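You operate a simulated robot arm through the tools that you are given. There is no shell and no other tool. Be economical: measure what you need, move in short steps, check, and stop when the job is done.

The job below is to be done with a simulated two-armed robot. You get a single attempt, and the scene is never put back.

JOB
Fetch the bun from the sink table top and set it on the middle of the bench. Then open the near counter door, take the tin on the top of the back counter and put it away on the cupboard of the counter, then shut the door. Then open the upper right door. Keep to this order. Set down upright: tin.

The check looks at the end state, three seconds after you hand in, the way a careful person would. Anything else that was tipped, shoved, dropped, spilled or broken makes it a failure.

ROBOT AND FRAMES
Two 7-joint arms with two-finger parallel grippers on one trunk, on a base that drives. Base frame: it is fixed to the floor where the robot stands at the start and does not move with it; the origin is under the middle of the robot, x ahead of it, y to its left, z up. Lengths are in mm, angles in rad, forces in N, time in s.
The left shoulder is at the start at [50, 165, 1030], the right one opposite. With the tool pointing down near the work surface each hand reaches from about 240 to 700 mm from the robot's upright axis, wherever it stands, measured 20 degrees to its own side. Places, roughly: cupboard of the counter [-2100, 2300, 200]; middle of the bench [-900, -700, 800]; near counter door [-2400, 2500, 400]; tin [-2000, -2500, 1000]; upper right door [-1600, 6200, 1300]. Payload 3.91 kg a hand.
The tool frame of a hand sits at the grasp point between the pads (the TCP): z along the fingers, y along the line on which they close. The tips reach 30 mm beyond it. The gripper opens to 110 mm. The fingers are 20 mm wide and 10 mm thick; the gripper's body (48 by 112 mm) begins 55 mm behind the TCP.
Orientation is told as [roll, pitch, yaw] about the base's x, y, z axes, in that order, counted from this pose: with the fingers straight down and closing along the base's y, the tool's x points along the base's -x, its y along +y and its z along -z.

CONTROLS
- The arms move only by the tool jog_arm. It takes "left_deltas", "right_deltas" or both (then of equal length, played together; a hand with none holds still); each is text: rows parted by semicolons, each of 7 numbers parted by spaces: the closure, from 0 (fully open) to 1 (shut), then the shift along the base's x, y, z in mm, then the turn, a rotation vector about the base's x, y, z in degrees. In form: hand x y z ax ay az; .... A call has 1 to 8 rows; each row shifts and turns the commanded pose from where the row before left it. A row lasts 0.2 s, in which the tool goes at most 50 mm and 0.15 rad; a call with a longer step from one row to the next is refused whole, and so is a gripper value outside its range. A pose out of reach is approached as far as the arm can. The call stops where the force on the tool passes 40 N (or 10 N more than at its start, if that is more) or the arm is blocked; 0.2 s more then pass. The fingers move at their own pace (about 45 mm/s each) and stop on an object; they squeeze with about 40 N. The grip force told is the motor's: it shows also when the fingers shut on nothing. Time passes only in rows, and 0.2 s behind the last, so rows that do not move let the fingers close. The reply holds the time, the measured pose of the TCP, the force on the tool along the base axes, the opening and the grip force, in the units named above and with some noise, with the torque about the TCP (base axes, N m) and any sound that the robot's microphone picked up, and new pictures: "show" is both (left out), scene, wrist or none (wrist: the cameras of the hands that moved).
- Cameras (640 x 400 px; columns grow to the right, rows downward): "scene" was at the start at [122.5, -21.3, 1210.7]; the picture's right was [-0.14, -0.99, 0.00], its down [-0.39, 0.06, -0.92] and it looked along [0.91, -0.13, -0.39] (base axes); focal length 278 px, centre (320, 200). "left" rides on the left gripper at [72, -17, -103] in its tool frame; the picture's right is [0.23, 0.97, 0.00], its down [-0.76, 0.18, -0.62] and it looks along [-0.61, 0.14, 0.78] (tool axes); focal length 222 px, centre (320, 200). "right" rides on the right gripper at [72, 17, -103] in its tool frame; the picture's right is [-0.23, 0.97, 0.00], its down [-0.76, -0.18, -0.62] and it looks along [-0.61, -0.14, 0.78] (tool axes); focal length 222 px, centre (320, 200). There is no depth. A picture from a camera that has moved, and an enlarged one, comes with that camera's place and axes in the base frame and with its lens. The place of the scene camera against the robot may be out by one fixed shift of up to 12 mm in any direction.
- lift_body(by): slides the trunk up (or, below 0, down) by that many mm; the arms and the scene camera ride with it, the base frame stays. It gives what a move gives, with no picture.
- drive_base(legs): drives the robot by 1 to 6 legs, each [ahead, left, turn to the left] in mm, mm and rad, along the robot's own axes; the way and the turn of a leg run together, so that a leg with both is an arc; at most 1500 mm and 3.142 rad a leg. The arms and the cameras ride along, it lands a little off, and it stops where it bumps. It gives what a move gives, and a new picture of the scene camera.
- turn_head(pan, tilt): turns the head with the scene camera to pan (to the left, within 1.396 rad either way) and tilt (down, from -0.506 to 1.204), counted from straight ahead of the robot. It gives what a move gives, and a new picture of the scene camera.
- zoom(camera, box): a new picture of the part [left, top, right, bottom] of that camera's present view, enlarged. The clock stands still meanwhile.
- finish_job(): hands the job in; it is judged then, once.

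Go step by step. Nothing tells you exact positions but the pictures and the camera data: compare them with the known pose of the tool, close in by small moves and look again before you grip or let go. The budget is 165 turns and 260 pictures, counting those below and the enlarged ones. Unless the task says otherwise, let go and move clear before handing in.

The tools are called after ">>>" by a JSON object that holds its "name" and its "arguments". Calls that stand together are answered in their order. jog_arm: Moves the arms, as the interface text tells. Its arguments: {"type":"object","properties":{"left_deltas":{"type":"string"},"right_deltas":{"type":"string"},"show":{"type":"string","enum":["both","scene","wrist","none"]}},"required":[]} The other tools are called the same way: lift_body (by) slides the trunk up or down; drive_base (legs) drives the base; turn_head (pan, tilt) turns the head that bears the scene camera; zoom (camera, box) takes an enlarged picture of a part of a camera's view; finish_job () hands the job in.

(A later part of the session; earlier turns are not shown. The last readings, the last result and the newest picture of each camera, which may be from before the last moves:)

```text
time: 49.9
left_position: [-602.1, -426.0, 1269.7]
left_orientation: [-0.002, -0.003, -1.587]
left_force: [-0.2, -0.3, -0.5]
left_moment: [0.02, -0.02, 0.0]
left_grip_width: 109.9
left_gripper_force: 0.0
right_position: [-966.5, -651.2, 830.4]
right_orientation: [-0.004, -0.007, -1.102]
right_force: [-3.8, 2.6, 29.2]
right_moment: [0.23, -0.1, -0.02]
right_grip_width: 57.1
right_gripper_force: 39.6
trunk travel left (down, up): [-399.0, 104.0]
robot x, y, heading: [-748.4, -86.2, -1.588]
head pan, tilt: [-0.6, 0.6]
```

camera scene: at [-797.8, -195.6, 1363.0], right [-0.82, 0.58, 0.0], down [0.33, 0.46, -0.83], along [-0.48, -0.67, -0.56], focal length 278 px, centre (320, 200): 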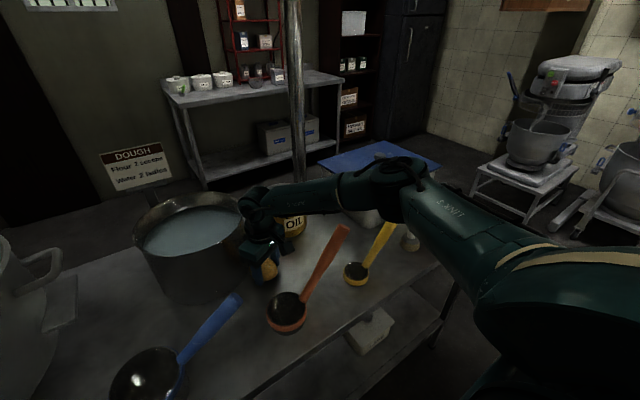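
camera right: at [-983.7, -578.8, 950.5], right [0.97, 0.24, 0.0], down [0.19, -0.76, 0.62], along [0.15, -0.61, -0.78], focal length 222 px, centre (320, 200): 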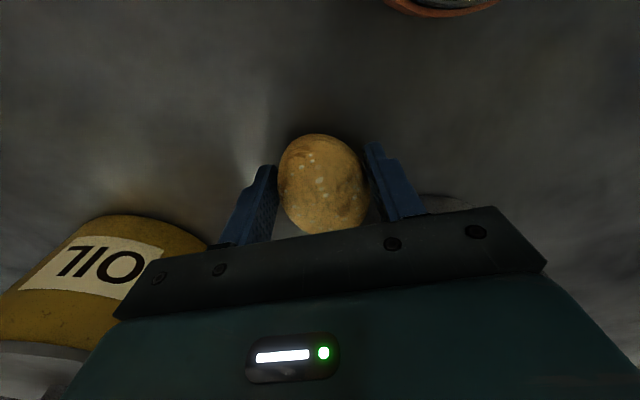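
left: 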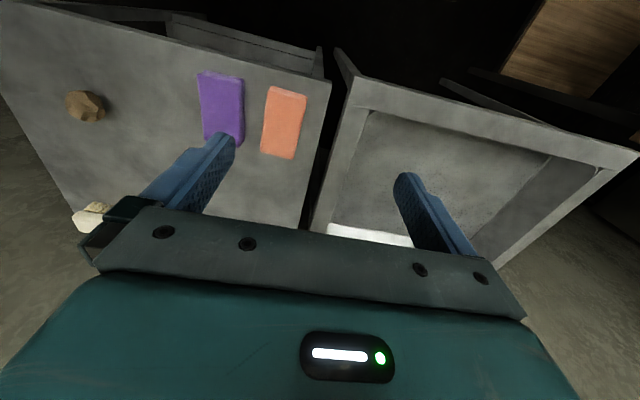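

Contact at TCP z ≈ 831. I ease off by 3 mm and open the fingers.

>>> {"name": "lift_body", "arguments": {"by": 3}}

>>> {"name": "jog_arm", "arguments": {"right_deltas": "0.4 0 0 0 0 0 0; 0.25 0 0 0 0 0 0; 0.1 0 0 0 0 0 0; 0.1 0 0 0 0 0 0; 0.1 0 0 0 0 0 0", "show": "wrist"}}

```text
time: 50.4
left_position: [-603.5, -427.6, 1271.7]
left_orientation: [-0.002, -0.004, -1.587]
left_force: [-0.1, 0.6, 0.6]
left_moment: [0.0, 0.0, 0.02]
left_grip_width: 110.1
left_gripper_force: 0.0
right_position: [-967.3, -650.5, 830.7]
right_orientation: [-0.003, -0.006, -1.101]
right_force: [-2.9, -1.8, 19.0]
right_moment: [-0.32, -0.11, -0.06]
right_grip_width: 57.2
right_gripper_force: 40.3
trunk travel left (down, up): [-402.0, 101.0]
robot x, y, heading: [-747.9, -85.5, -1.591]
head pan, tilt: [-0.6, 0.6]
```

```text
time: 51.6
left_position: [-602.5, -427.5, 1273.4]
left_orientation: [-0.001, -0.001, -1.587]
left_force: [-0.4, -0.4, -0.1]
left_moment: [-0.04, -0.02, 0.01]
left_grip_width: 110.0
left_gripper_force: 0.0
right_position: [-967.8, -650.7, 830.0]
right_orientation: [-0.001, -0.002, -1.102]
right_force: [-13.4, -3.9, 16.4]
right_moment: [0.44, -0.29, 0.28]
right_grip_width: 92.1
right_gripper_force: 0.1
trunk travel left (down, up): [-402.0, 101.0]
robot x, y, heading: [-747.6, -87.8, -1.585]
head pan, tilt: [-0.6, 0.6]
camera right: at [-984.4, -578.1, 933.1], right [0.97, 0.24, 0.0], down [0.19, -0.76, 0.62], along [0.15, -0.61, -0.78], focal length 222 px, centre (320, 200)
```

right: 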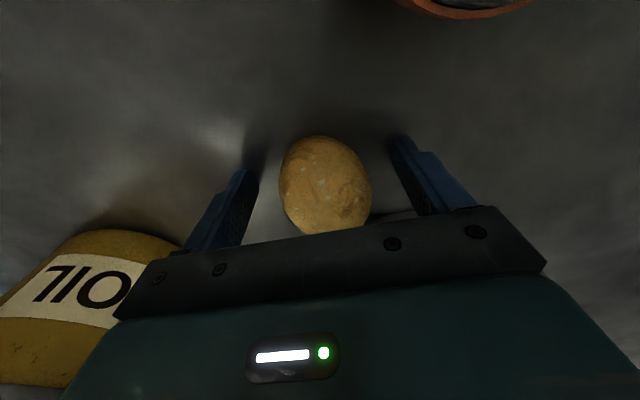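

The bun rests on the bench, so I raise the trunk straight up to clear it and then look.

>>> {"name": "lift_body", "arguments": {"by": 100}}

>>> {"name": "jog_arm", "arguments": {"right_deltas": "0.1 -4 4 40 0 0 0; 0.1 -4 4 40 0 0 0; 0.1 -4 4 40 0 0 0; 0.1 0 0 40 0 0 0; 0.1 0 0 40 0 0 0; 0.1 0 0 40 0 0 0"}}

```text
time: 52.9
left_position: [-603.0, -428.9, 1373.3]
left_orientation: [0.0, -0.001, -1.587]
left_force: [0.0, -0.5, 0.5]
left_moment: [-0.02, 0.03, 0.03]
left_grip_width: 109.9
left_gripper_force: 0.1
right_position: [-966.8, -650.4, 929.9]
right_orientation: [-0.001, 0.0, -1.102]
right_force: [0.2, 0.3, 0.7]
right_moment: [0.0, 0.0, -0.05]
right_grip_width: 98.9
right_gripper_force: 0.0
trunk travel left (down, up): [-502.0, 1.0]
robot x, y, heading: [-746.4, -83.4, -1.586]
head pan, tilt: [-0.6, 0.6]
```

```text
time: 54.3
left_position: [-603.2, -429.2, 1372.4]
left_orientation: [-0.001, 0.0, -1.586]
left_force: [-0.5, 0.5, -0.2]
left_moment: [0.04, 0.0, 0.01]
left_grip_width: 110.2
left_gripper_force: 0.1
right_position: [-979.1, -637.4, 1170.5]
right_orientation: [-0.001, 0.001, -1.102]
right_force: [0.0, -0.4, 0.6]
right_moment: [-0.01, 0.02, -0.06]
right_grip_width: 99.1
right_gripper_force: 0.0
trunk travel left (down, up): [-502.0, 1.0]
robot x, y, heading: [-748.7, -89.4, -1.589]
head pan, tilt: [-0.6, 0.6]
camera scene: at [-797.3, -195.2, 1445.0], right [-0.82, 0.58, 0.0], down [0.33, 0.46, -0.83], along [-0.48, -0.67, -0.56], focal length 278 px, centre (320, 200)
camera right: at [-996.1, -564.1, 1272.9], right [0.97, 0.24, 0.0], down [0.19, -0.76, 0.62], along [0.15, -0.61, -0.78], focal length 222 px, centre (320, 200)
```

scene: 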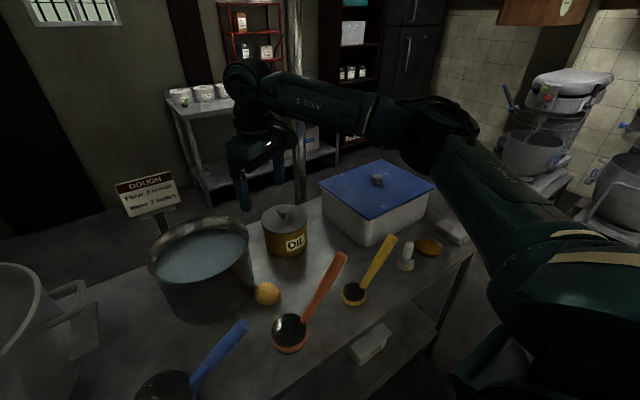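
right: 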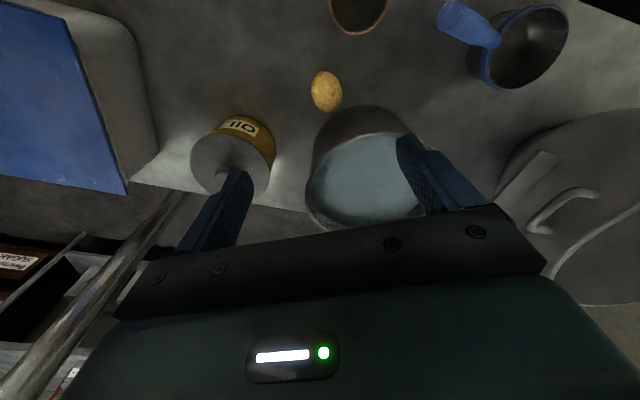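

The bun is set near the bench middle with everything around it in place. Now I pull the right arm back and look over towards the counters.

>>> {"name": "jog_arm", "arguments": {"right_deltas": "0.1 0 40 10 0 0 -7; 0.1 0 40 10 0 0 -7; 0.1 0 45 0 0 0 -7; 0.1 0 45 0 0 0 -7; 0 0 45 0 0 0 0; 0 0 45 0 0 0 0; 0 0 30 0 0 0 0", "left_deltas": "0 0 0 0 0 0 0; 0 0 0 0 0 0 0; 0 0 0 0 0 0 0; 0 0 0 0 0 0 0; 0 0 0 0 0 0 0; 0 0 10 0 0 0 0; 0 0 10 0 0 0 0", "show": "none"}}

>>> {"name": "drive_base", "arguments": {"legs": [[-350, 0, 0]]}}

>>> {"name": "turn_head", "arguments": {"pan": -1.39, "tilt": 0.3}}

```text
time: 55.9
left_position: [-600.9, -408.9, 1373.8]
left_orientation: [-0.002, 0.0, -1.588]
left_force: [0.1, -0.6, 0.6]
left_moment: [0.0, 0.0, 0.06]
left_grip_width: 110.0
left_gripper_force: 0.0
right_position: [-978.3, -345.0, 1192.8]
right_orientation: [-0.001, 0.0, -1.591]
right_force: [0.6, 0.2, -0.1]
right_moment: [-0.02, 0.01, -0.03]
right_grip_width: 109.9
right_gripper_force: 0.1
trunk travel left (down, up): [-502.0, 1.0]
robot x, y, heading: [-749.4, -83.8, -1.591]
head pan, tilt: [-0.6, 0.6]
```

```text
time: 58.2
left_position: [-594.0, -56.2, 1373.9]
left_orientation: [-0.001, 0.0, -1.579]
left_force: [0.0, 0.5, 0.8]
left_moment: [0.02, -0.01, 0.03]
left_grip_width: 110.1
left_gripper_force: 0.0
right_position: [-971.5, 3.8, 1191.7]
right_orientation: [-0.002, 0.0, -1.582]
right_force: [0.2, 0.1, 0.0]
right_moment: [-0.05, 0.0, 0.0]
right_grip_width: 109.7
right_gripper_force: 0.0
trunk travel left (down, up): [-502.0, 1.0]
robot x, y, heading: [-743.5, 265.6, -1.577]
head pan, tilt: [-0.6, 0.6]
camera scene: at [-792.4, 156.0, 1445.0], right [-0.82, 0.57, 0.0], down [0.32, 0.46, -0.83], along [-0.47, -0.68, -0.56], focal length 278 px, centre (320, 200)
```

scene: 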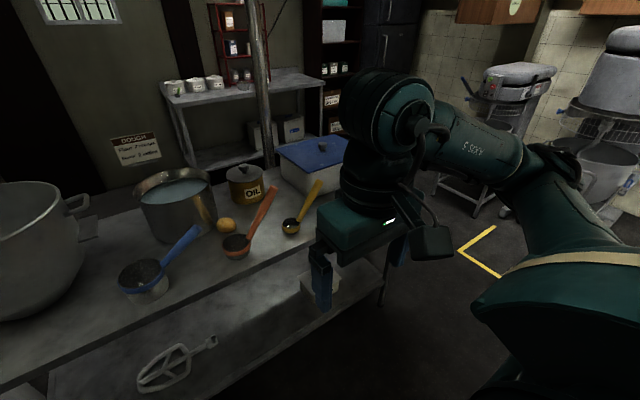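

```text
time: 59.3
left_position: [-594.4, -56.8, 1373.5]
left_orientation: [-0.001, 0.001, -1.58]
left_force: [-0.3, -0.2, 0.6]
left_moment: [0.0, 0.02, 0.03]
left_grip_width: 110.2
left_gripper_force: 0.0
right_position: [-972.5, 2.0, 1192.4]
right_orientation: [-0.002, -0.002, -1.582]
right_force: [-1.0, -0.6, 0.5]
right_moment: [0.0, -0.02, -0.03]
right_grip_width: 110.2
right_gripper_force: 0.1
trunk travel left (down, up): [-502.0, 1.0]
robot x, y, heading: [-745.1, 262.8, -1.575]
head pan, tilt: [-1.389, 0.3]
camera scene: at [-833.8, 211.8, 1472.4], right [-0.17, 0.99, 0.0], down [0.29, 0.05, -0.96], along [-0.94, -0.16, -0.3], focal length 278 px, centre (320, 200)
```

scene: 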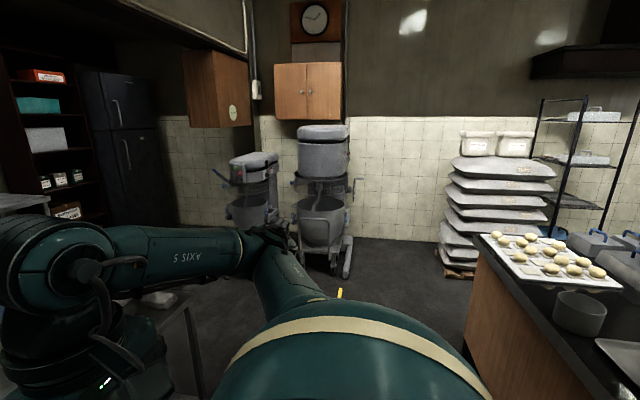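

I turn to face along -x and survey the room to find the counter with the doors.

>>> {"name": "drive_base", "arguments": {"legs": [[0, 0, -1.57]]}}

>>> {"name": "turn_head", "arguments": {"pan": -0.9, "tilt": 0.25}}

```text
time: 63.4
left_position: [-1055.2, 98.9, 1373.5]
left_orientation: [0.0, -0.001, -3.089]
left_force: [0.1, 0.1, 0.4]
left_moment: [0.05, 0.0, 0.02]
left_grip_width: 109.8
left_gripper_force: 0.1
right_position: [-1018.0, 477.3, 1192.0]
right_orientation: [-0.002, 0.0, -3.094]
right_force: [0.0, -0.2, 0.3]
right_moment: [0.01, 0.01, 0.01]
right_grip_width: 109.8
right_gripper_force: 0.0
trunk travel left (down, up): [-502.0, 1.0]
robot x, y, heading: [-744.1, 264.6, -3.093]
head pan, tilt: [-1.389, 0.3]
camera scene: at [-792.2, 346.7, 1472.5], right [0.97, 0.23, 0.0], down [0.07, -0.29, -0.96], along [-0.22, 0.93, -0.3], focal length 278 px, centre (320, 200)
```

scene: 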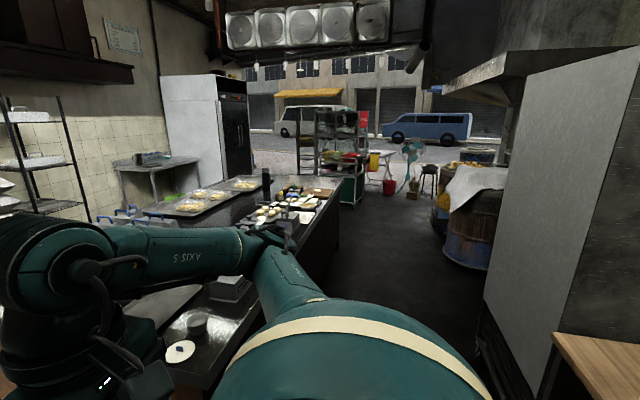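

```text
time: 64.4
left_position: [-1054.8, 97.2, 1372.9]
left_orientation: [-0.001, 0.001, -3.09]
left_force: [-0.1, 0.7, -0.1]
left_moment: [0.01, -0.04, 0.0]
left_grip_width: 109.9
left_gripper_force: 0.1
right_position: [-1018.5, 478.6, 1193.0]
right_orientation: [-0.003, 0.001, -3.094]
right_force: [-0.3, -0.3, -0.1]
right_moment: [0.03, -0.01, 0.03]
right_grip_width: 110.1
right_gripper_force: 0.1
trunk travel left (down, up): [-502.0, 1.0]
robot x, y, heading: [-742.2, 265.7, -3.093]
head pan, tilt: [-0.901, 0.25]
camera scene: at [-832.4, 325.9, 1477.2], right [0.75, 0.66, 0.0], down [0.16, -0.19, -0.97], along [-0.64, 0.73, -0.25], focal length 278 px, centre (320, 200)
```

scene: 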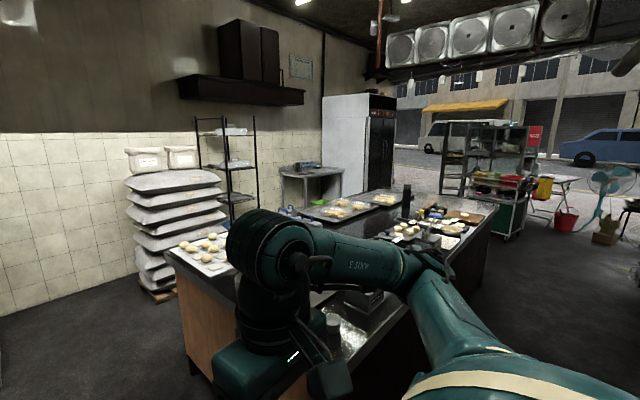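

The long central counter runs along y, at roughly x -2250 to -1150 and y 770 to 2750, and its doors must be on the far (-x) side. I drive around the end into the aisle beyond it.

>>> {"name": "drive_base", "arguments": {"legs": [[0, 0, -0.0486], [1450, 0, 0]]}}

>>> {"name": "turn_head", "arguments": {"pan": -0.5, "tilt": 0.5}}

```text
time: 72.0
left_position: [-2524.5, 139.3, 1374.1]
left_orientation: [-0.001, 0.0, 3.116]
left_force: [-0.1, 0.5, 0.3]
left_moment: [0.01, -0.01, 0.02]
left_grip_width: 109.9
left_gripper_force: 0.0
right_position: [-2457.2, 515.3, 1193.0]
right_orientation: [-0.002, 0.002, 3.113]
right_force: [-0.4, 0.2, 0.5]
right_moment: [0.03, -0.01, -0.03]
right_grip_width: 110.0
right_gripper_force: 0.0
trunk travel left (down, up): [-502.0, 1.0]
robot x, y, heading: [-2200.9, 280.5, 3.117]
head pan, tilt: [-0.901, 0.25]
camera scene: at [-2284.0, 349.2, 1477.2], right [0.8, 0.6, 0.0], down [0.15, -0.2, -0.97], along [-0.58, 0.77, -0.25], focal length 278 px, centre (320, 200)
```

scene: 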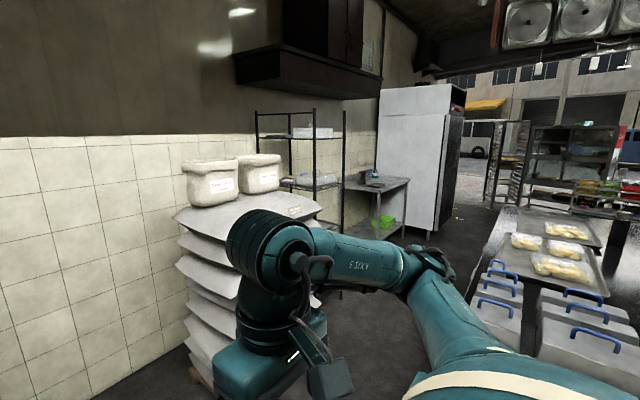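

```text
time: 72.9
left_position: [-2524.5, 138.7, 1374.1]
left_orientation: [0.0, 0.0, 3.117]
left_force: [-0.2, 0.3, -0.9]
left_moment: [0.03, 0.0, -0.03]
left_grip_width: 109.8
left_gripper_force: 0.1
right_position: [-2457.5, 514.0, 1193.2]
right_orientation: [-0.001, 0.0, 3.113]
right_force: [-0.6, -0.5, 0.4]
right_moment: [0.01, 0.04, 0.01]
right_grip_width: 109.9
right_gripper_force: 0.1
trunk travel left (down, up): [-502.0, 1.0]
robot x, y, heading: [-2203.2, 279.6, 3.116]
head pan, tilt: [-0.499, 0.499]
camera scene: at [-2306.4, 320.2, 1454.1], right [0.5, 0.86, 0.0], down [0.41, -0.24, -0.88], along [-0.76, 0.44, -0.48], focal length 278 px, centre (320, 200)
```

scene: 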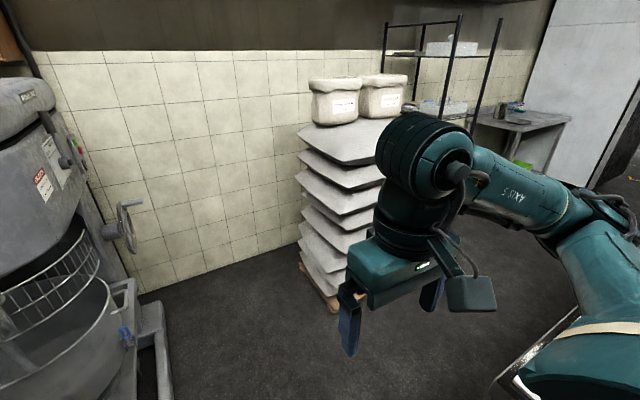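

The aisle between the counter and the flour sacks is about 1 m wide. I advance to x ≈ -2720 and turn to face +y.

>>> {"name": "drive_base", "arguments": {"legs": [[510, 0, 0], [0, 0, -1.546]]}}

>>> {"name": "turn_head", "arguments": {"pan": -0.5, "tilt": 0.5}}

```text
time: 79.5
left_position: [-2862.6, 610.2, 1374.4]
left_orientation: [0.0, 0.0, 1.614]
left_force: [0.1, 1.2, 0.3]
left_moment: [0.0, 0.01, -0.01]
left_grip_width: 110.1
left_gripper_force: 0.0
right_position: [-2483.1, 570.4, 1192.4]
right_orientation: [-0.002, -0.002, 1.609]
right_force: [1.0, -0.2, 0.5]
right_moment: [-0.03, 0.02, 0.0]
right_grip_width: 110.0
right_gripper_force: 0.0
trunk travel left (down, up): [-502.0, 1.0]
robot x, y, heading: [-2698.5, 294.9, 1.614]
head pan, tilt: [-0.499, 0.499]
camera scene: at [-2656.7, 399.3, 1454.1], right [0.9, -0.44, 0.0], down [-0.21, -0.43, -0.88], along [0.39, 0.79, -0.48], focal length 278 px, centre (320, 200)
```

scene: 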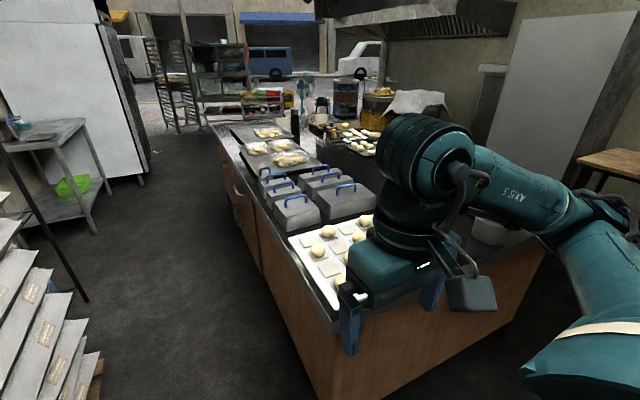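

```text
time: 80.1
left_position: [-2863.4, 610.8, 1373.8]
left_orientation: [0.001, -0.001, 1.615]
left_force: [-0.1, 0.8, -0.2]
left_moment: [-0.02, 0.01, -0.02]
left_grip_width: 110.4
left_gripper_force: 0.0
right_position: [-2481.9, 569.5, 1193.0]
right_orientation: [-0.002, 0.0, 1.611]
right_force: [-0.3, 0.0, -0.5]
right_moment: [0.01, 0.0, 0.02]
right_grip_width: 109.8
right_gripper_force: 0.0
trunk travel left (down, up): [-502.0, 1.0]
robot x, y, heading: [-2695.7, 296.3, 1.611]
head pan, tilt: [-0.499, 0.499]
camera scene: at [-2656.7, 399.3, 1454.1], right [0.9, -0.44, 0.0], down [-0.21, -0.43, -0.88], along [0.39, 0.79, -0.48], focal length 278 px, centre (320, 200)
```

scene: 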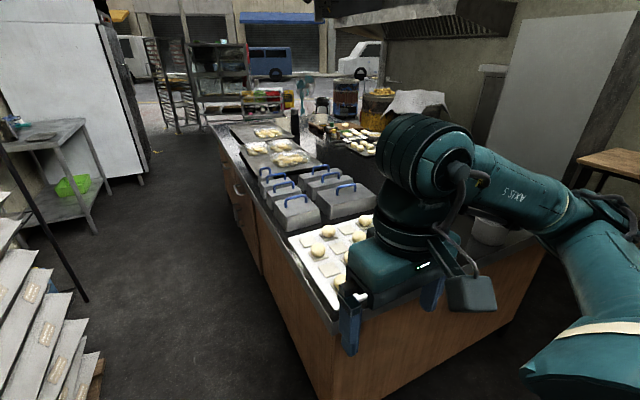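

The counter's -x face shows doors and a handle further along. I zoom in.

>>> {"name": "zoom", "arguments": {"camera": "scene", "box": [190, 110, 350, 310]}}

>>> {"name": "zoom", "arguments": {"camera": "scene", "box": [130, 20, 350, 150]}}

```text
2.00 times, centred on (270, 210) of scene
camera zoom: at [-2656.7, 399.3, 1454.1], right [0.9, -0.44, 0.0], down [-0.21, -0.43, -0.88], along [0.39, 0.79, -0.48], focal length 557 px, centre (420, 180)
```

zoom: 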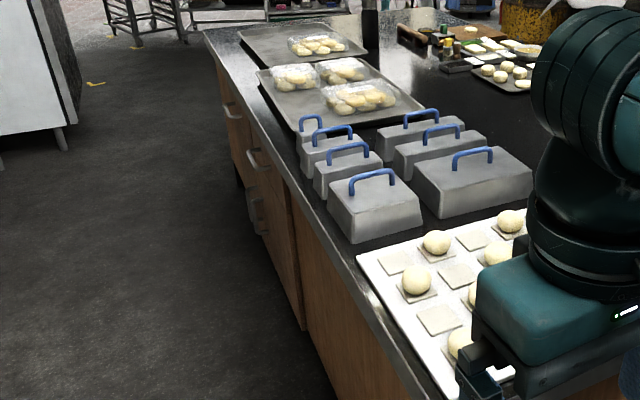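

```text
2.91 times, centred on (240, 85) of scene
camera zoom: at [-2656.7, 399.3, 1454.1], right [0.9, -0.44, 0.0], down [-0.21, -0.43, -0.88], along [0.39, 0.79, -0.48], focal length 810 px, centre (553, 534)
```

zoom: 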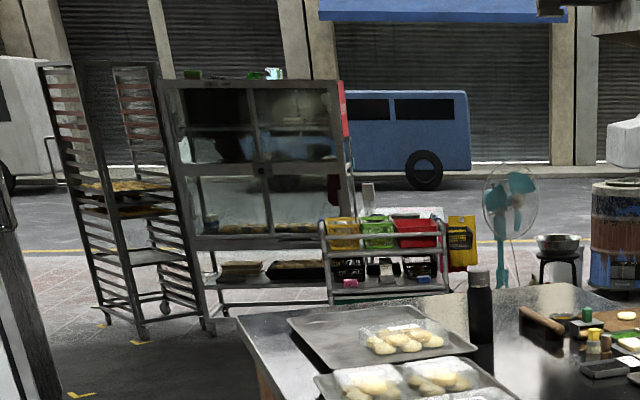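

There are drawer handles and a door handle on the face. The upper right door belongs to the glass display cabinet out front. I drive along the aisle for a closer look at the counter face.

>>> {"name": "drive_base", "arguments": {"legs": [[0, 0, -0.04], [1100, 40, 0]]}}

>>> {"name": "turn_head", "arguments": {"pan": -0.7, "tilt": 0.75}}

```text
time: 86.2
left_position: [-2880.7, 1737.4, 1374.3]
left_orientation: [0.0, 0.001, 1.563]
left_force: [-0.6, 1.4, -0.2]
left_moment: [0.04, 0.03, -0.02]
left_grip_width: 109.9
left_gripper_force: 0.0
right_position: [-2505.0, 1677.8, 1192.0]
right_orientation: [-0.002, -0.001, 1.561]
right_force: [-0.5, 0.1, 0.3]
right_moment: [-0.01, 0.03, -0.01]
right_grip_width: 110.0
right_gripper_force: 0.0
trunk travel left (down, up): [-502.0, 1.0]
robot x, y, heading: [-2729.5, 1415.0, 1.563]
head pan, tilt: [-0.499, 0.499]
camera scene: at [-2686.5, 1516.8, 1454.0], right [0.87, -0.49, 0.0], down [-0.23, -0.42, -0.88], along [0.43, 0.77, -0.48], focal length 278 px, centre (320, 200)
```

scene: 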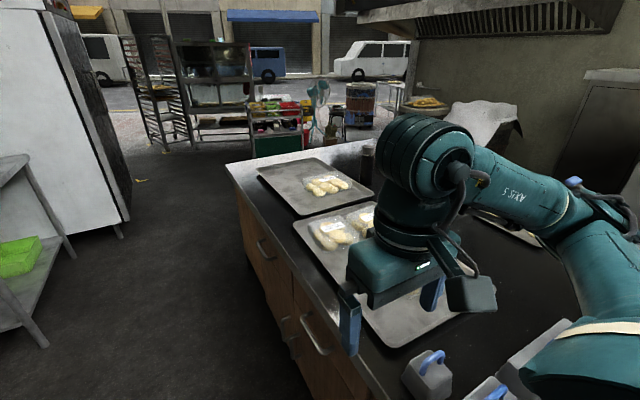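

```text
time: 87.0
left_position: [-2880.0, 1738.2, 1373.7]
left_orientation: [0.001, 0.0, 1.564]
left_force: [0.4, -0.6, 0.8]
left_moment: [0.02, 0.0, 0.01]
left_grip_width: 110.1
left_gripper_force: 0.1
right_position: [-2503.4, 1677.5, 1192.8]
right_orientation: [-0.001, 0.0, 1.56]
right_force: [0.1, 0.2, -0.6]
right_moment: [-0.03, -0.02, -0.03]
right_grip_width: 109.9
right_gripper_force: 0.1
trunk travel left (down, up): [-502.0, 1.0]
robot x, y, heading: [-2731.8, 1416.3, 1.564]
head pan, tilt: [-0.7, 0.75]
camera scene: at [-2676.9, 1500.0, 1432.2], right [0.76, -0.65, 0.0], down [-0.44, -0.52, -0.73], along [0.48, 0.56, -0.68], focal length 278 px, centre (320, 200)
```

scene: 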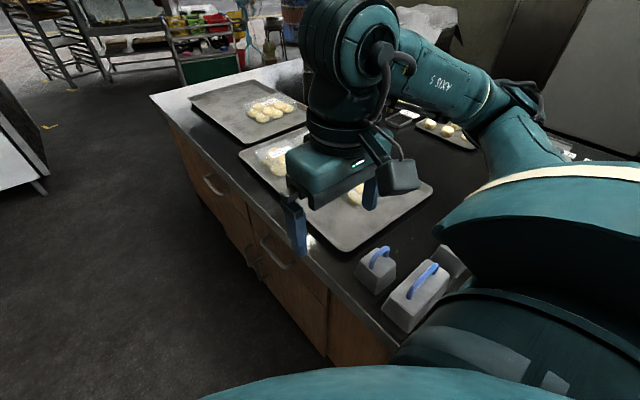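

The counter front is at x ≈ -2435. I check what is on my left before picking a stand-off position.

>>> {"name": "turn_head", "arguments": {"pan": 0.6, "tilt": 0.6}}

```text
time: 88.4
left_position: [-2880.8, 1736.7, 1373.8]
left_orientation: [0.001, 0.0, 1.564]
left_force: [0.1, 0.0, 0.0]
left_moment: [-0.02, 0.02, 0.0]
left_grip_width: 110.0
left_gripper_force: 0.1
right_position: [-2504.7, 1677.8, 1192.1]
right_orientation: [-0.001, -0.001, 1.561]
right_force: [-0.6, 0.0, 0.6]
right_moment: [0.0, -0.03, 0.02]
right_grip_width: 110.0
right_gripper_force: 0.1
trunk travel left (down, up): [-502.0, 1.0]
robot x, y, heading: [-2728.4, 1414.8, 1.563]
head pan, tilt: [0.6, 0.6]
camera scene: at [-2780.0, 1510.5, 1445.0], right [0.83, 0.56, 0.0], down [0.31, -0.47, -0.83], along [-0.46, 0.69, -0.56], focal length 278 px, centre (320, 200)
```

scene: 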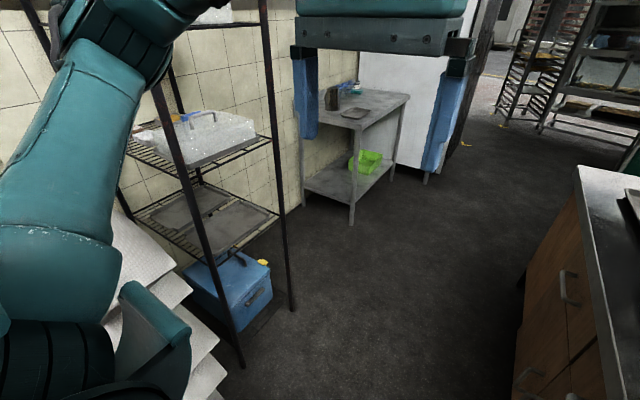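

There is plenty of room beyond the rack. I drive to about (-2980, 2450) and turn to face the counter.

>>> {"name": "drive_base", "arguments": {"legs": [[1035, 250, 0], [0, 0, -1.563]]}}

>>> {"name": "turn_head", "arguments": {"pan": 0, "tilt": 0.95}}

```text
time: 97.5
left_position: [-2702.0, 2651.0, 1373.9]
left_orientation: [-0.001, 0.0, 0.145]
left_force: [-0.7, 0.7, -0.3]
left_moment: [-0.02, -0.03, 0.01]
left_grip_width: 109.8
left_gripper_force: 0.1
right_position: [-2703.4, 2270.0, 1193.1]
right_orientation: [-0.001, 0.0, 0.142]
right_force: [1.3, 0.2, 1.2]
right_moment: [-0.06, -0.03, -0.02]
right_grip_width: 110.0
right_gripper_force: 0.1
trunk travel left (down, up): [-502.0, 1.0]
robot x, y, heading: [-2993.6, 2458.3, 0.143]
head pan, tilt: [0.6, 0.6]
camera scene: at [-2901.5, 2511.9, 1445.0], right [0.68, -0.74, 0.0], down [-0.42, -0.38, -0.83], along [0.61, 0.56, -0.56], focal length 278 px, centre (320, 200)
```

scene: 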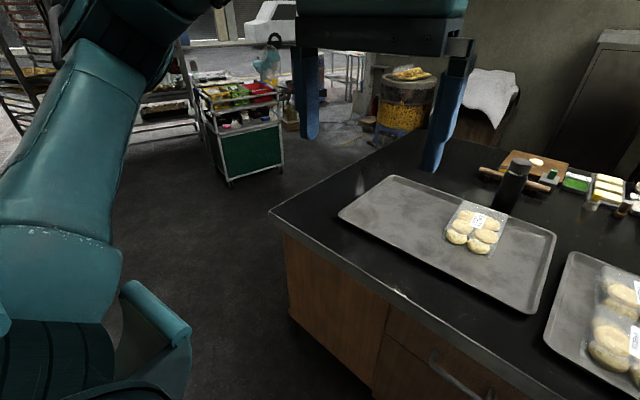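

```text
time: 98.5
left_position: [-2701.7, 2652.2, 1373.6]
left_orientation: [0.0, 0.001, 0.144]
left_force: [-0.1, -0.9, -0.4]
left_moment: [-0.01, 0.03, 0.06]
left_grip_width: 109.8
left_gripper_force: 0.1
right_position: [-2703.4, 2269.2, 1192.9]
right_orientation: [-0.002, 0.0, 0.141]
right_force: [-0.6, 0.1, -0.3]
right_moment: [0.0, -0.02, -0.01]
right_grip_width: 109.9
right_gripper_force: 0.2
trunk travel left (down, up): [-502.0, 1.0]
robot x, y, heading: [-2997.5, 2455.8, 0.14]
head pan, tilt: [0.0, 0.949]
camera scene: at [-2894.6, 2462.6, 1416.6], right [0.14, -0.99, 0.0], down [-0.8, -0.12, -0.58], along [0.58, 0.08, -0.81], focal length 278 px, centre (320, 200)
```

scene: 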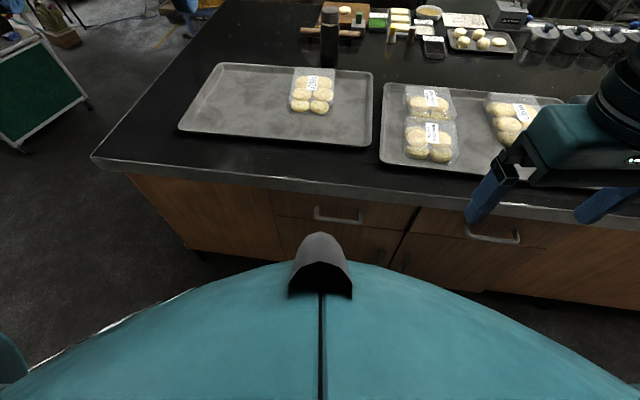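

I see two drawers with doors beneath them. I lower the trunk to look at the doors straight on.

>>> {"name": "lift_body", "arguments": {"by": -480}}

>>> {"name": "turn_head", "arguments": {"pan": 0, "tilt": 0.75}}

```text
refused: -480 is not a number from -400 to 400
```

```text
time: 99.2
left_position: [-2701.3, 2651.1, 1373.7]
left_orientation: [0.001, 0.002, 0.145]
left_force: [-0.7, 0.8, -0.7]
left_moment: [0.01, -0.02, -0.02]
left_grip_width: 110.1
left_gripper_force: 0.1
right_position: [-2703.5, 2269.7, 1192.9]
right_orientation: [-0.001, 0.0, 0.141]
right_force: [-0.3, 0.2, -0.4]
right_moment: [0.0, 0.0, -0.04]
right_grip_width: 109.9
right_gripper_force: 0.0
trunk travel left (down, up): [-502.0, 1.0]
robot x, y, heading: [-2996.7, 2456.0, 0.142]
head pan, tilt: [0.0, 0.75]
camera scene: at [-2884.6, 2464.0, 1432.1], right [0.14, -0.99, 0.0], down [-0.68, -0.1, -0.73], along [0.72, 0.1, -0.68], focal length 278 px, centre (320, 200)
```

scene: 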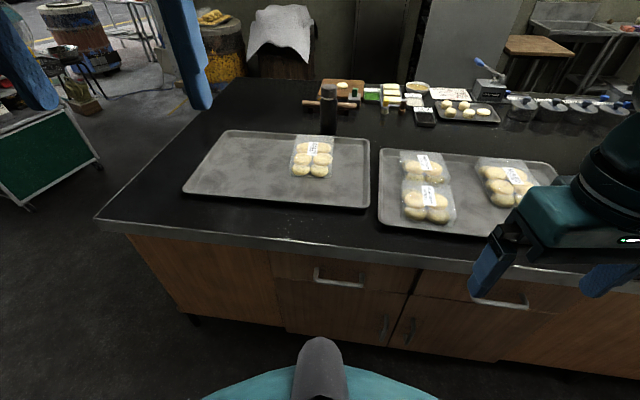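

The left-hand door (y ≈ 2240–2690) has a vertical handle near y 2284, z 380, and its hinge must be on the left. It matches the stated door position. I lower the trunk for a level look.

>>> {"name": "lift_body", "arguments": {"by": -400}}

>>> {"name": "turn_head", "arguments": {"pan": -0.2, "tilt": 0.6}}

```text
time: 103.1
left_position: [-2702.1, 2650.9, 973.8]
left_orientation: [0.001, 0.001, 0.146]
left_force: [-0.5, 0.6, 0.3]
left_moment: [-0.01, -0.03, -0.03]
left_grip_width: 109.9
left_gripper_force: 0.1
right_position: [-2704.0, 2269.8, 793.2]
right_orientation: [-0.001, -0.001, 0.141]
right_force: [-0.7, -0.7, 0.1]
right_moment: [-0.03, -0.02, -0.01]
right_grip_width: 110.1
right_gripper_force: 0.2
trunk travel left (down, up): [-102.0, 401.0]
robot x, y, heading: [-2998.9, 2457.8, 0.145]
head pan, tilt: [0.0, 0.75]
```

```text
time: 103.8
left_position: [-2701.4, 2651.4, 972.2]
left_orientation: [0.0, -0.001, 0.145]
left_force: [-0.4, -0.6, 0.1]
left_moment: [0.02, -0.03, -0.01]
left_grip_width: 109.9
left_gripper_force: 0.1
right_position: [-2704.2, 2270.7, 792.8]
right_orientation: [-0.002, 0.0, 0.142]
right_force: [0.6, 0.4, 0.2]
right_moment: [-0.03, 0.01, 0.03]
right_grip_width: 109.9
right_gripper_force: 0.0
trunk travel left (down, up): [-102.0, 401.0]
robot x, y, heading: [-2997.3, 2455.6, 0.144]
head pan, tilt: [-0.201, 0.6]
camera scene: at [-2878.4, 2447.1, 1044.9], right [-0.06, -1.0, 0.0], down [-0.56, 0.03, -0.82], along [0.82, -0.05, -0.57], focal length 278 px, centre (320, 200)
```

scene: 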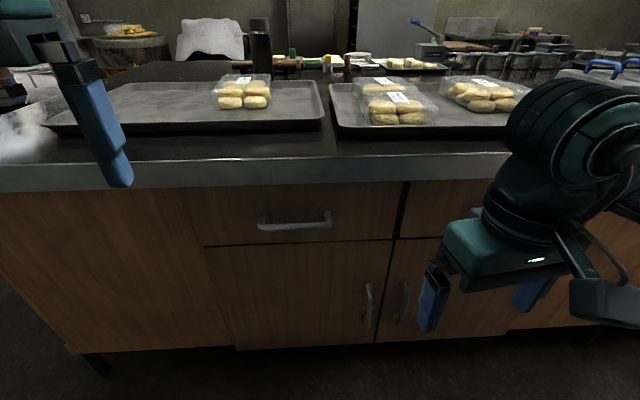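

The handle bar is at about (-2432, 2285), z 300–470, and the door spans y 2242–2681 and z 137–588. I will stand to the right, out of the door's swing, and use the left hand with fingers tilted 45° forward.

>>> {"name": "drive_base", "arguments": {"legs": [[0, 0, -0.144], [10, -370, 0]]}}

>>> {"name": "lift_body", "arguments": {"by": -70}}

>>> {"name": "jog_arm", "arguments": {"left_deltas": "0 0 0 -40 0 -8 0; 0 0 0 -40 0 -8 0; 0 0 0 -40 0 -8 0; 0 0 0 -40 0 -8 0; 0 0 0 -40 0 -8 0; 0 0 0 -40 0 -5 0; 0 0 0 -40 0 0 0; 0 0 0 0 0 0 0"}}

```text
time: 108.3
left_position: [-2667.1, 2238.4, 973.2]
left_orientation: [-0.001, -0.002, 0.013]
left_force: [-0.4, -0.4, -0.7]
left_moment: [0.01, 0.01, 0.0]
left_grip_width: 109.9
left_gripper_force: 0.1
right_position: [-2718.4, 1859.4, 792.7]
right_orientation: [-0.002, 0.0, 0.01]
right_force: [0.8, 0.2, 1.3]
right_moment: [-0.02, -0.01, -0.03]
right_grip_width: 110.1
right_gripper_force: 0.0
trunk travel left (down, up): [-102.0, 401.0]
robot x, y, heading: [-2986.5, 2084.2, 0.01]
head pan, tilt: [-0.201, 0.6]
camera scene: at [-2867.9, 2058.7, 1045.0], right [-0.19, -0.98, 0.0], down [-0.55, 0.11, -0.83], along [0.81, -0.16, -0.56], focal length 278 px, centre (320, 200)
```

scene: 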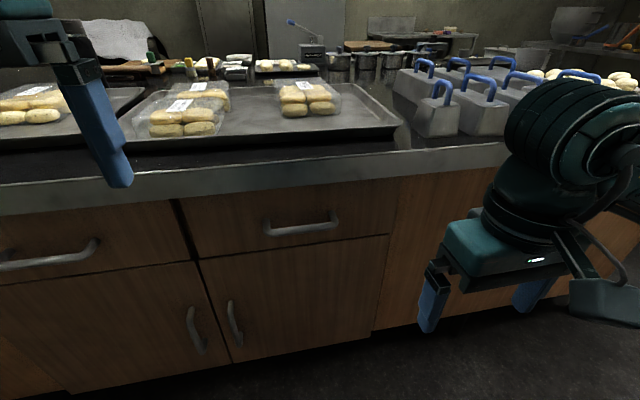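

```text
time: 109.3
left_position: [-2667.5, 2238.2, 904.6]
left_orientation: [-0.001, 0.001, 0.012]
left_force: [-0.2, 0.1, -0.4]
left_moment: [-0.03, 0.03, 0.01]
left_grip_width: 110.0
left_gripper_force: 0.1
right_position: [-2719.3, 1860.2, 723.0]
right_orientation: [-0.001, 0.001, 0.008]
right_force: [0.0, 0.0, -1.3]
right_moment: [0.03, 0.01, 0.01]
right_grip_width: 110.1
right_gripper_force: 0.0
trunk travel left (down, up): [-32.0, 471.0]
robot x, y, heading: [-2988.6, 2083.9, 0.007]
head pan, tilt: [-0.201, 0.6]
```

```text
time: 111.1
left_position: [-2600.9, 2206.2, 643.6]
left_orientation: [-0.012, -0.786, 0.019]
left_force: [-0.8, 0.1, 0.2]
left_moment: [0.01, 0.02, 0.0]
left_grip_width: 109.9
left_gripper_force: 0.1
left hand out of reach, approached as far as the arm can: row 4, 5, 6
right_position: [-2718.9, 1859.8, 722.1]
right_orientation: [-0.001, 0.0, 0.008]
right_force: [0.5, -0.2, 0.3]
right_moment: [-0.01, 0.02, -0.02]
right_grip_width: 109.9
right_gripper_force: 0.1
trunk travel left (down, up): [-32.0, 471.0]
robot x, y, heading: [-2985.4, 2080.7, 0.014]
head pan, tilt: [-0.201, 0.6]
camera scene: at [-2867.9, 2058.7, 975.0], right [-0.19, -0.98, 0.0], down [-0.55, 0.11, -0.83], along [0.81, -0.16, -0.56], focal length 278 px, centre (320, 200)
camera left: at [-2725.3, 2188.8, 667.1], right [-0.17, 0.97, -0.17], down [0.1, 0.19, 0.98], along [0.98, 0.15, -0.13], focal length 222 px, centre (320, 200)
```

scene: 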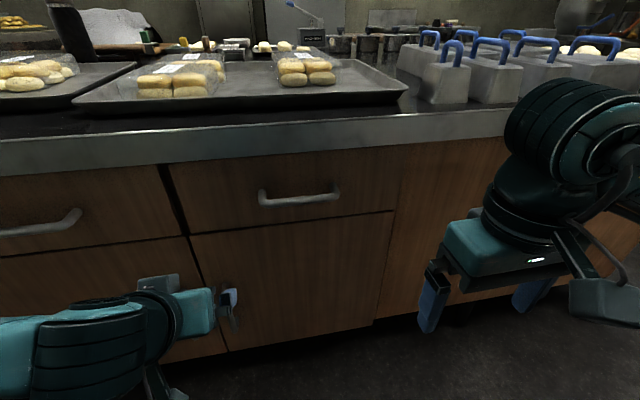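
left: 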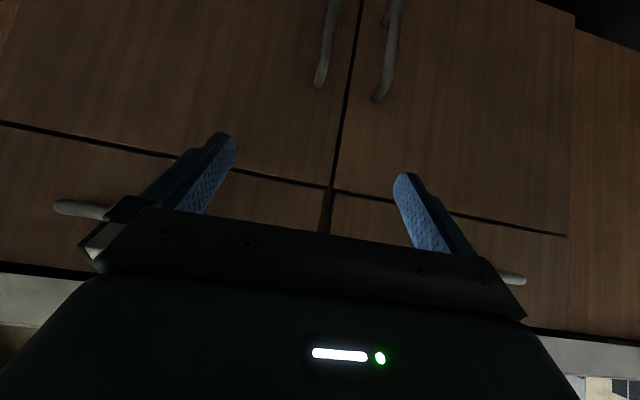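

The left-hand camera, which sees the scene upside down, shows both door handles. I bring the hand down in front of the left door's handle.

>>> {"name": "jog_arm", "arguments": {"left_deltas": "0 5 16 -40 0 0 0; 0 5 16 -40 0 0 0; 0 5 16 -40 0 0 0; 0 5 16 -40 0 0 0; 0 5 16 -40 0 0 0; 0 0 0 -20 0 0 0; 0 0 0 0 0 0 0"}}

```text
time: 112.7
left_position: [-2553.2, 2242.8, 477.6]
left_orientation: [-0.001, -0.774, 0.018]
left_force: [0.2, 0.3, -0.3]
left_moment: [-0.03, -0.02, -0.01]
left_grip_width: 110.3
left_gripper_force: 0.1
left hand out of reach, approached as far as the arm can: row 4, 5, 6
right_position: [-2719.5, 1859.5, 721.8]
right_orientation: [-0.003, 0.001, 0.009]
right_force: [0.8, 0.1, 1.0]
right_moment: [-0.04, 0.0, -0.04]
right_grip_width: 110.2
right_gripper_force: 0.1
trunk travel left (down, up): [-32.0, 471.0]
robot x, y, heading: [-2985.2, 2082.5, 0.011]
head pan, tilt: [-0.201, 0.6]
camera scene: at [-2867.9, 2058.7, 975.0], right [-0.19, -0.98, 0.0], down [-0.55, 0.11, -0.83], along [0.81, -0.16, -0.56], focal length 278 px, centre (320, 200)
camera left: at [-2677.4, 2224.4, 501.0], right [-0.18, 0.97, -0.16], down [0.11, 0.18, 0.98], along [0.98, 0.16, -0.13], focal length 222 px, centre (320, 200)
```

scene: 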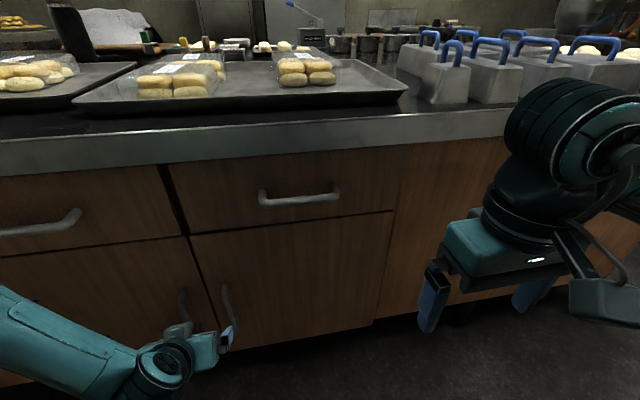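
left: 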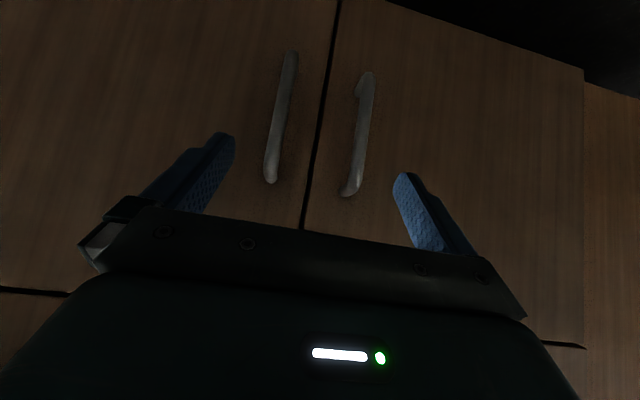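

The bar runs z 306–450 at y ≈ 2295. My arm was folded too tightly here, so approaching from further forward helps. I narrow the gripper and move in front of the bar.

>>> {"name": "jog_arm", "arguments": {"left_deltas": "0.35 20 20 0 0 0 0; 0.35 20 20 -10 0 0 0; 0.35 10 12 -15 0 0 0; 0.35 0 0 -10 0 0 0; 0.35 0 0 -10 0 0 0; 0.35 0 0 0 0 0 0"}}

```text
time: 114.1
left_position: [-2487.7, 2274.2, 469.3]
left_orientation: [-0.005, -0.777, 0.016]
left_force: [-0.3, 0.0, -0.3]
left_moment: [-0.01, 0.05, -0.01]
left_grip_width: 71.5
left_gripper_force: 0.0
left hand out of reach, approached as far as the arm can: row 1, 2, 3, 4, 5
right_position: [-2719.0, 1858.5, 722.8]
right_orientation: [-0.001, 0.0, 0.01]
right_force: [0.4, 0.0, 0.7]
right_moment: [-0.01, -0.02, 0.02]
right_grip_width: 110.1
right_gripper_force: 0.0
trunk travel left (down, up): [-32.0, 471.0]
robot x, y, heading: [-2986.3, 2080.6, 0.015]
head pan, tilt: [-0.201, 0.6]
camera scene: at [-2867.9, 2058.7, 975.0], right [-0.19, -0.98, 0.0], down [-0.55, 0.11, -0.83], along [0.81, -0.16, -0.56], focal length 278 px, centre (320, 200)
camera left: at [-2611.3, 2256.5, 492.9], right [-0.17, 0.97, -0.16], down [0.1, 0.18, 0.98], along [0.98, 0.15, -0.13], focal length 222 px, centre (320, 200)
```

scene: 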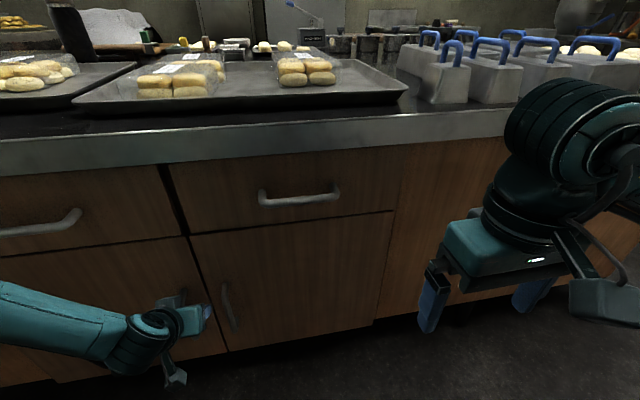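
left: 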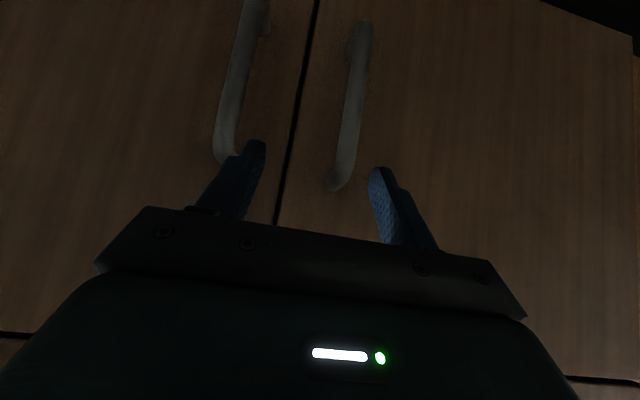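

The arm seems held up by a wrist limit at this tilt. I try a steeper finger tilt (60° down) and drop the trunk the last bit.

>>> {"name": "lift_body", "arguments": {"by": -31}}

>>> {"name": "jog_arm", "arguments": {"left_deltas": "0.35 0 0 0 0 8 0; 0.35 0 0 0 0 8 0; 0.35 0 10 -20 0 0 0; 0.35 0 10 -20 0 0 0; 0.35 0 0 -20 0 0 0; 0.35 0 0 0 0 0 0"}}

```text
time: 114.9
left_position: [-2488.1, 2275.0, 438.2]
left_orientation: [-0.007, -0.777, 0.017]
left_force: [-0.4, -0.7, 0.1]
left_moment: [-0.04, -0.01, 0.04]
left_grip_width: 71.4
left_gripper_force: 0.0
right_position: [-2719.0, 1860.2, 690.8]
right_orientation: [-0.003, -0.002, 0.009]
right_force: [0.5, 0.7, 0.6]
right_moment: [0.0, 0.01, -0.01]
right_grip_width: 110.2
right_gripper_force: 0.1
trunk travel left (down, up): [-1.0, 502.0]
robot x, y, heading: [-2986.3, 2084.7, 0.015]
head pan, tilt: [-0.201, 0.6]
```

```text
time: 116.3
left_position: [-2487.7, 2293.7, 377.6]
left_orientation: [0.001, -0.5, 0.014]
left_force: [-0.1, -0.4, 0.1]
left_moment: [0.02, 0.01, -0.01]
left_grip_width: 71.5
left_gripper_force: 0.2
right_position: [-2718.3, 1860.3, 691.3]
right_orientation: [0.0, -0.001, 0.008]
right_force: [0.0, 0.3, 0.4]
right_moment: [0.03, 0.01, 0.0]
right_grip_width: 110.0
right_gripper_force: 0.1
trunk travel left (down, up): [-1.0, 502.0]
robot x, y, heading: [-2983.5, 2080.6, 0.011]
head pan, tilt: [-0.201, 0.6]
camera scene: at [-2867.9, 2058.7, 944.0], right [-0.19, -0.98, 0.0], down [-0.55, 0.11, -0.83], along [0.81, -0.16, -0.56], focal length 278 px, centre (320, 200)
camera left: at [-2600.1, 2275.7, 434.4], right [-0.21, 0.97, -0.11], down [0.37, 0.18, 0.91], along [0.91, 0.15, -0.4], focal length 222 px, centre (320, 200)
```

scene: 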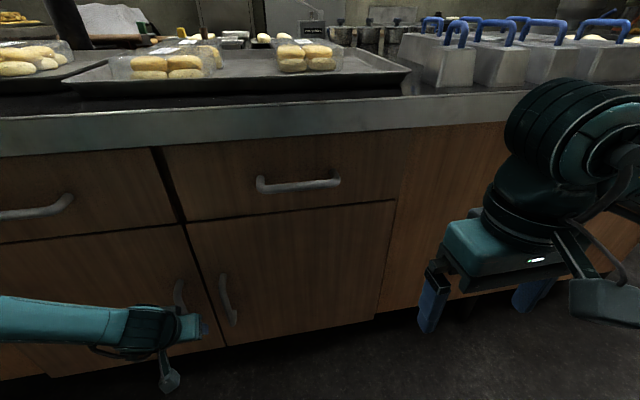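
left: 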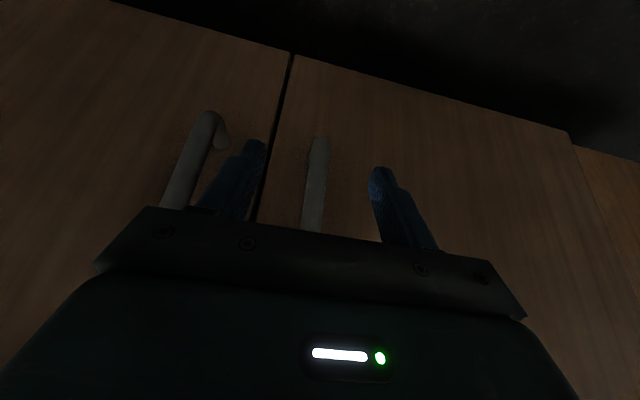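

With fingers 60° down the pose is reachable and the bar lies centred between the fingers. I raise slightly and move onto the bar.

>>> {"name": "jog_arm", "arguments": {"left_deltas": "0.35 0 2 35 0 0 0; 0.35 20 0 5 0 0 0; 0.35 20 0 0 0 0 0; 0.35 10 0 0 0 0 0; 0.35 0 0 0 0 0 0", "show": "wrist"}}

```text
time: 117.5
left_position: [-2437.1, 2298.6, 418.9]
left_orientation: [-0.003, -0.5, 0.013]
left_force: [0.9, 0.0, 0.1]
left_moment: [-0.01, 0.0, 0.01]
left_grip_width: 71.4
left_gripper_force: 0.1
right_position: [-2720.1, 1859.6, 692.0]
right_orientation: [-0.002, -0.001, 0.009]
right_force: [-0.4, 0.9, 0.3]
right_moment: [0.02, 0.04, 0.0]
right_grip_width: 110.1
right_gripper_force: 0.1
trunk travel left (down, up): [-1.0, 502.0]
robot x, y, heading: [-2982.8, 2083.9, 0.013]
head pan, tilt: [-0.201, 0.6]
camera left: at [-2549.4, 2279.4, 475.4], right [-0.21, 0.97, -0.11], down [0.37, 0.18, 0.91], along [0.91, 0.15, -0.4], focal length 222 px, centre (320, 200)
```

left: 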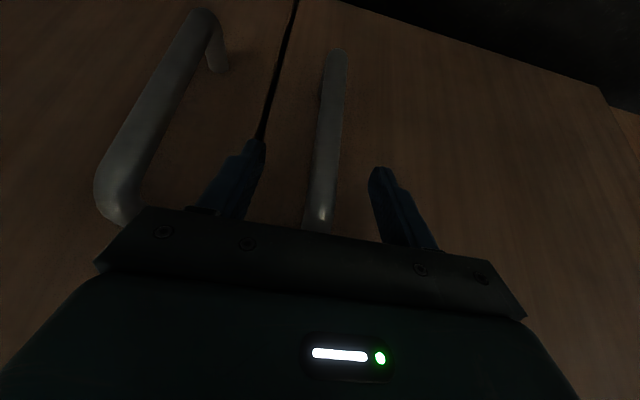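

The bar is between the fingers, so I close.

>>> {"name": "jog_arm", "arguments": {"left_deltas": "0.6 4 0 0 0 0 0; 1 0 0 0 0 0 0; 1 0 0 0 0 0 0; 1 0 0 0 0 0 0; 1 0 0 0 0 0 0", "show": "wrist"}}

```text
time: 118.7
left_position: [-2433.3, 2297.8, 418.0]
left_orientation: [0.001, -0.497, 0.012]
left_force: [0.6, 0.7, -0.7]
left_moment: [0.36, 0.2, -0.07]
left_grip_width: 16.1
left_gripper_force: 45.2
right_position: [-2720.6, 1859.5, 691.5]
right_orientation: [-0.002, -0.001, 0.008]
right_force: [-0.5, -0.6, 1.1]
right_moment: [0.01, -0.01, -0.03]
right_grip_width: 110.2
right_gripper_force: 0.1
trunk travel left (down, up): [-1.0, 502.0]
robot x, y, heading: [-2983.2, 2084.1, 0.013]
head pan, tilt: [-0.201, 0.6]
camera left: at [-2546.1, 2279.6, 475.1], right [-0.21, 0.97, -0.11], down [0.37, 0.18, 0.91], along [0.9, 0.15, -0.4], focal length 222 px, centre (320, 200)
```

left: 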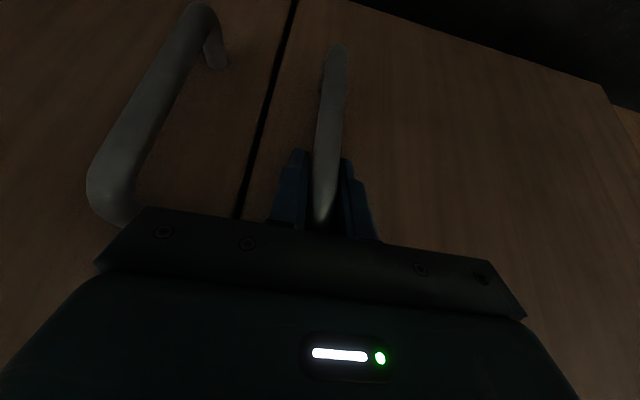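

I have the bar (16 mm). I now pull it along the hinge's arc (hinge near (-2400, 2681), radius ≈ 385).

>>> {"name": "jog_arm", "arguments": {"left_deltas": "1 -20 2 0 0 0 -3; 1 -20 3.5 0 0 0 -3; 1 -20 4.5 0 0 0 -3; 1 -19 5.2 0 0 0 -3; 1 -37.8 13.7 0 0 0 -6; 1 0 0 0 0 0 0"}}

```text
time: 120.1
left_position: [-2551.5, 2325.6, 418.7]
left_orientation: [-0.003, -0.493, -0.302]
left_force: [-2.4, -4.9, -11.7]
left_moment: [0.24, -1.05, 0.11]
left_grip_width: 16.1
left_gripper_force: 45.0
right_position: [-2719.9, 1859.2, 690.6]
right_orientation: [-0.002, 0.0, 0.008]
right_force: [-0.3, -0.1, -0.2]
right_moment: [0.01, -0.01, 0.0]
right_grip_width: 109.9
right_gripper_force: 0.2
trunk travel left (down, up): [-1.0, 502.0]
robot x, y, heading: [-2988.3, 2081.7, 0.007]
head pan, tilt: [-0.201, 0.6]
camera scene: at [-2867.5, 2058.8, 943.7], right [-0.19, -0.98, 0.0], down [-0.56, 0.11, -0.82], along [0.81, -0.16, -0.57], focal length 278 px, centre (320, 200)
camera left: at [-2663.6, 2343.0, 475.7], right [0.1, 0.99, -0.11], down [0.41, 0.06, 0.91], along [0.91, -0.14, -0.4], focal length 222 px, centre (320, 200)
```

scene: 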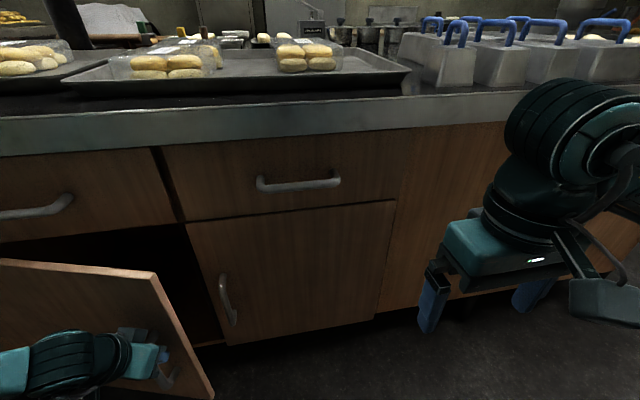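
left: 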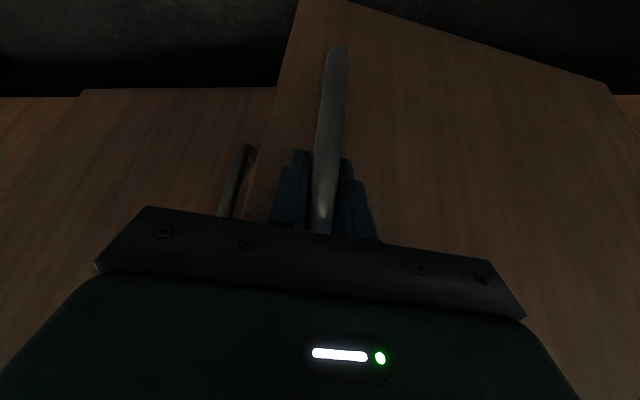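

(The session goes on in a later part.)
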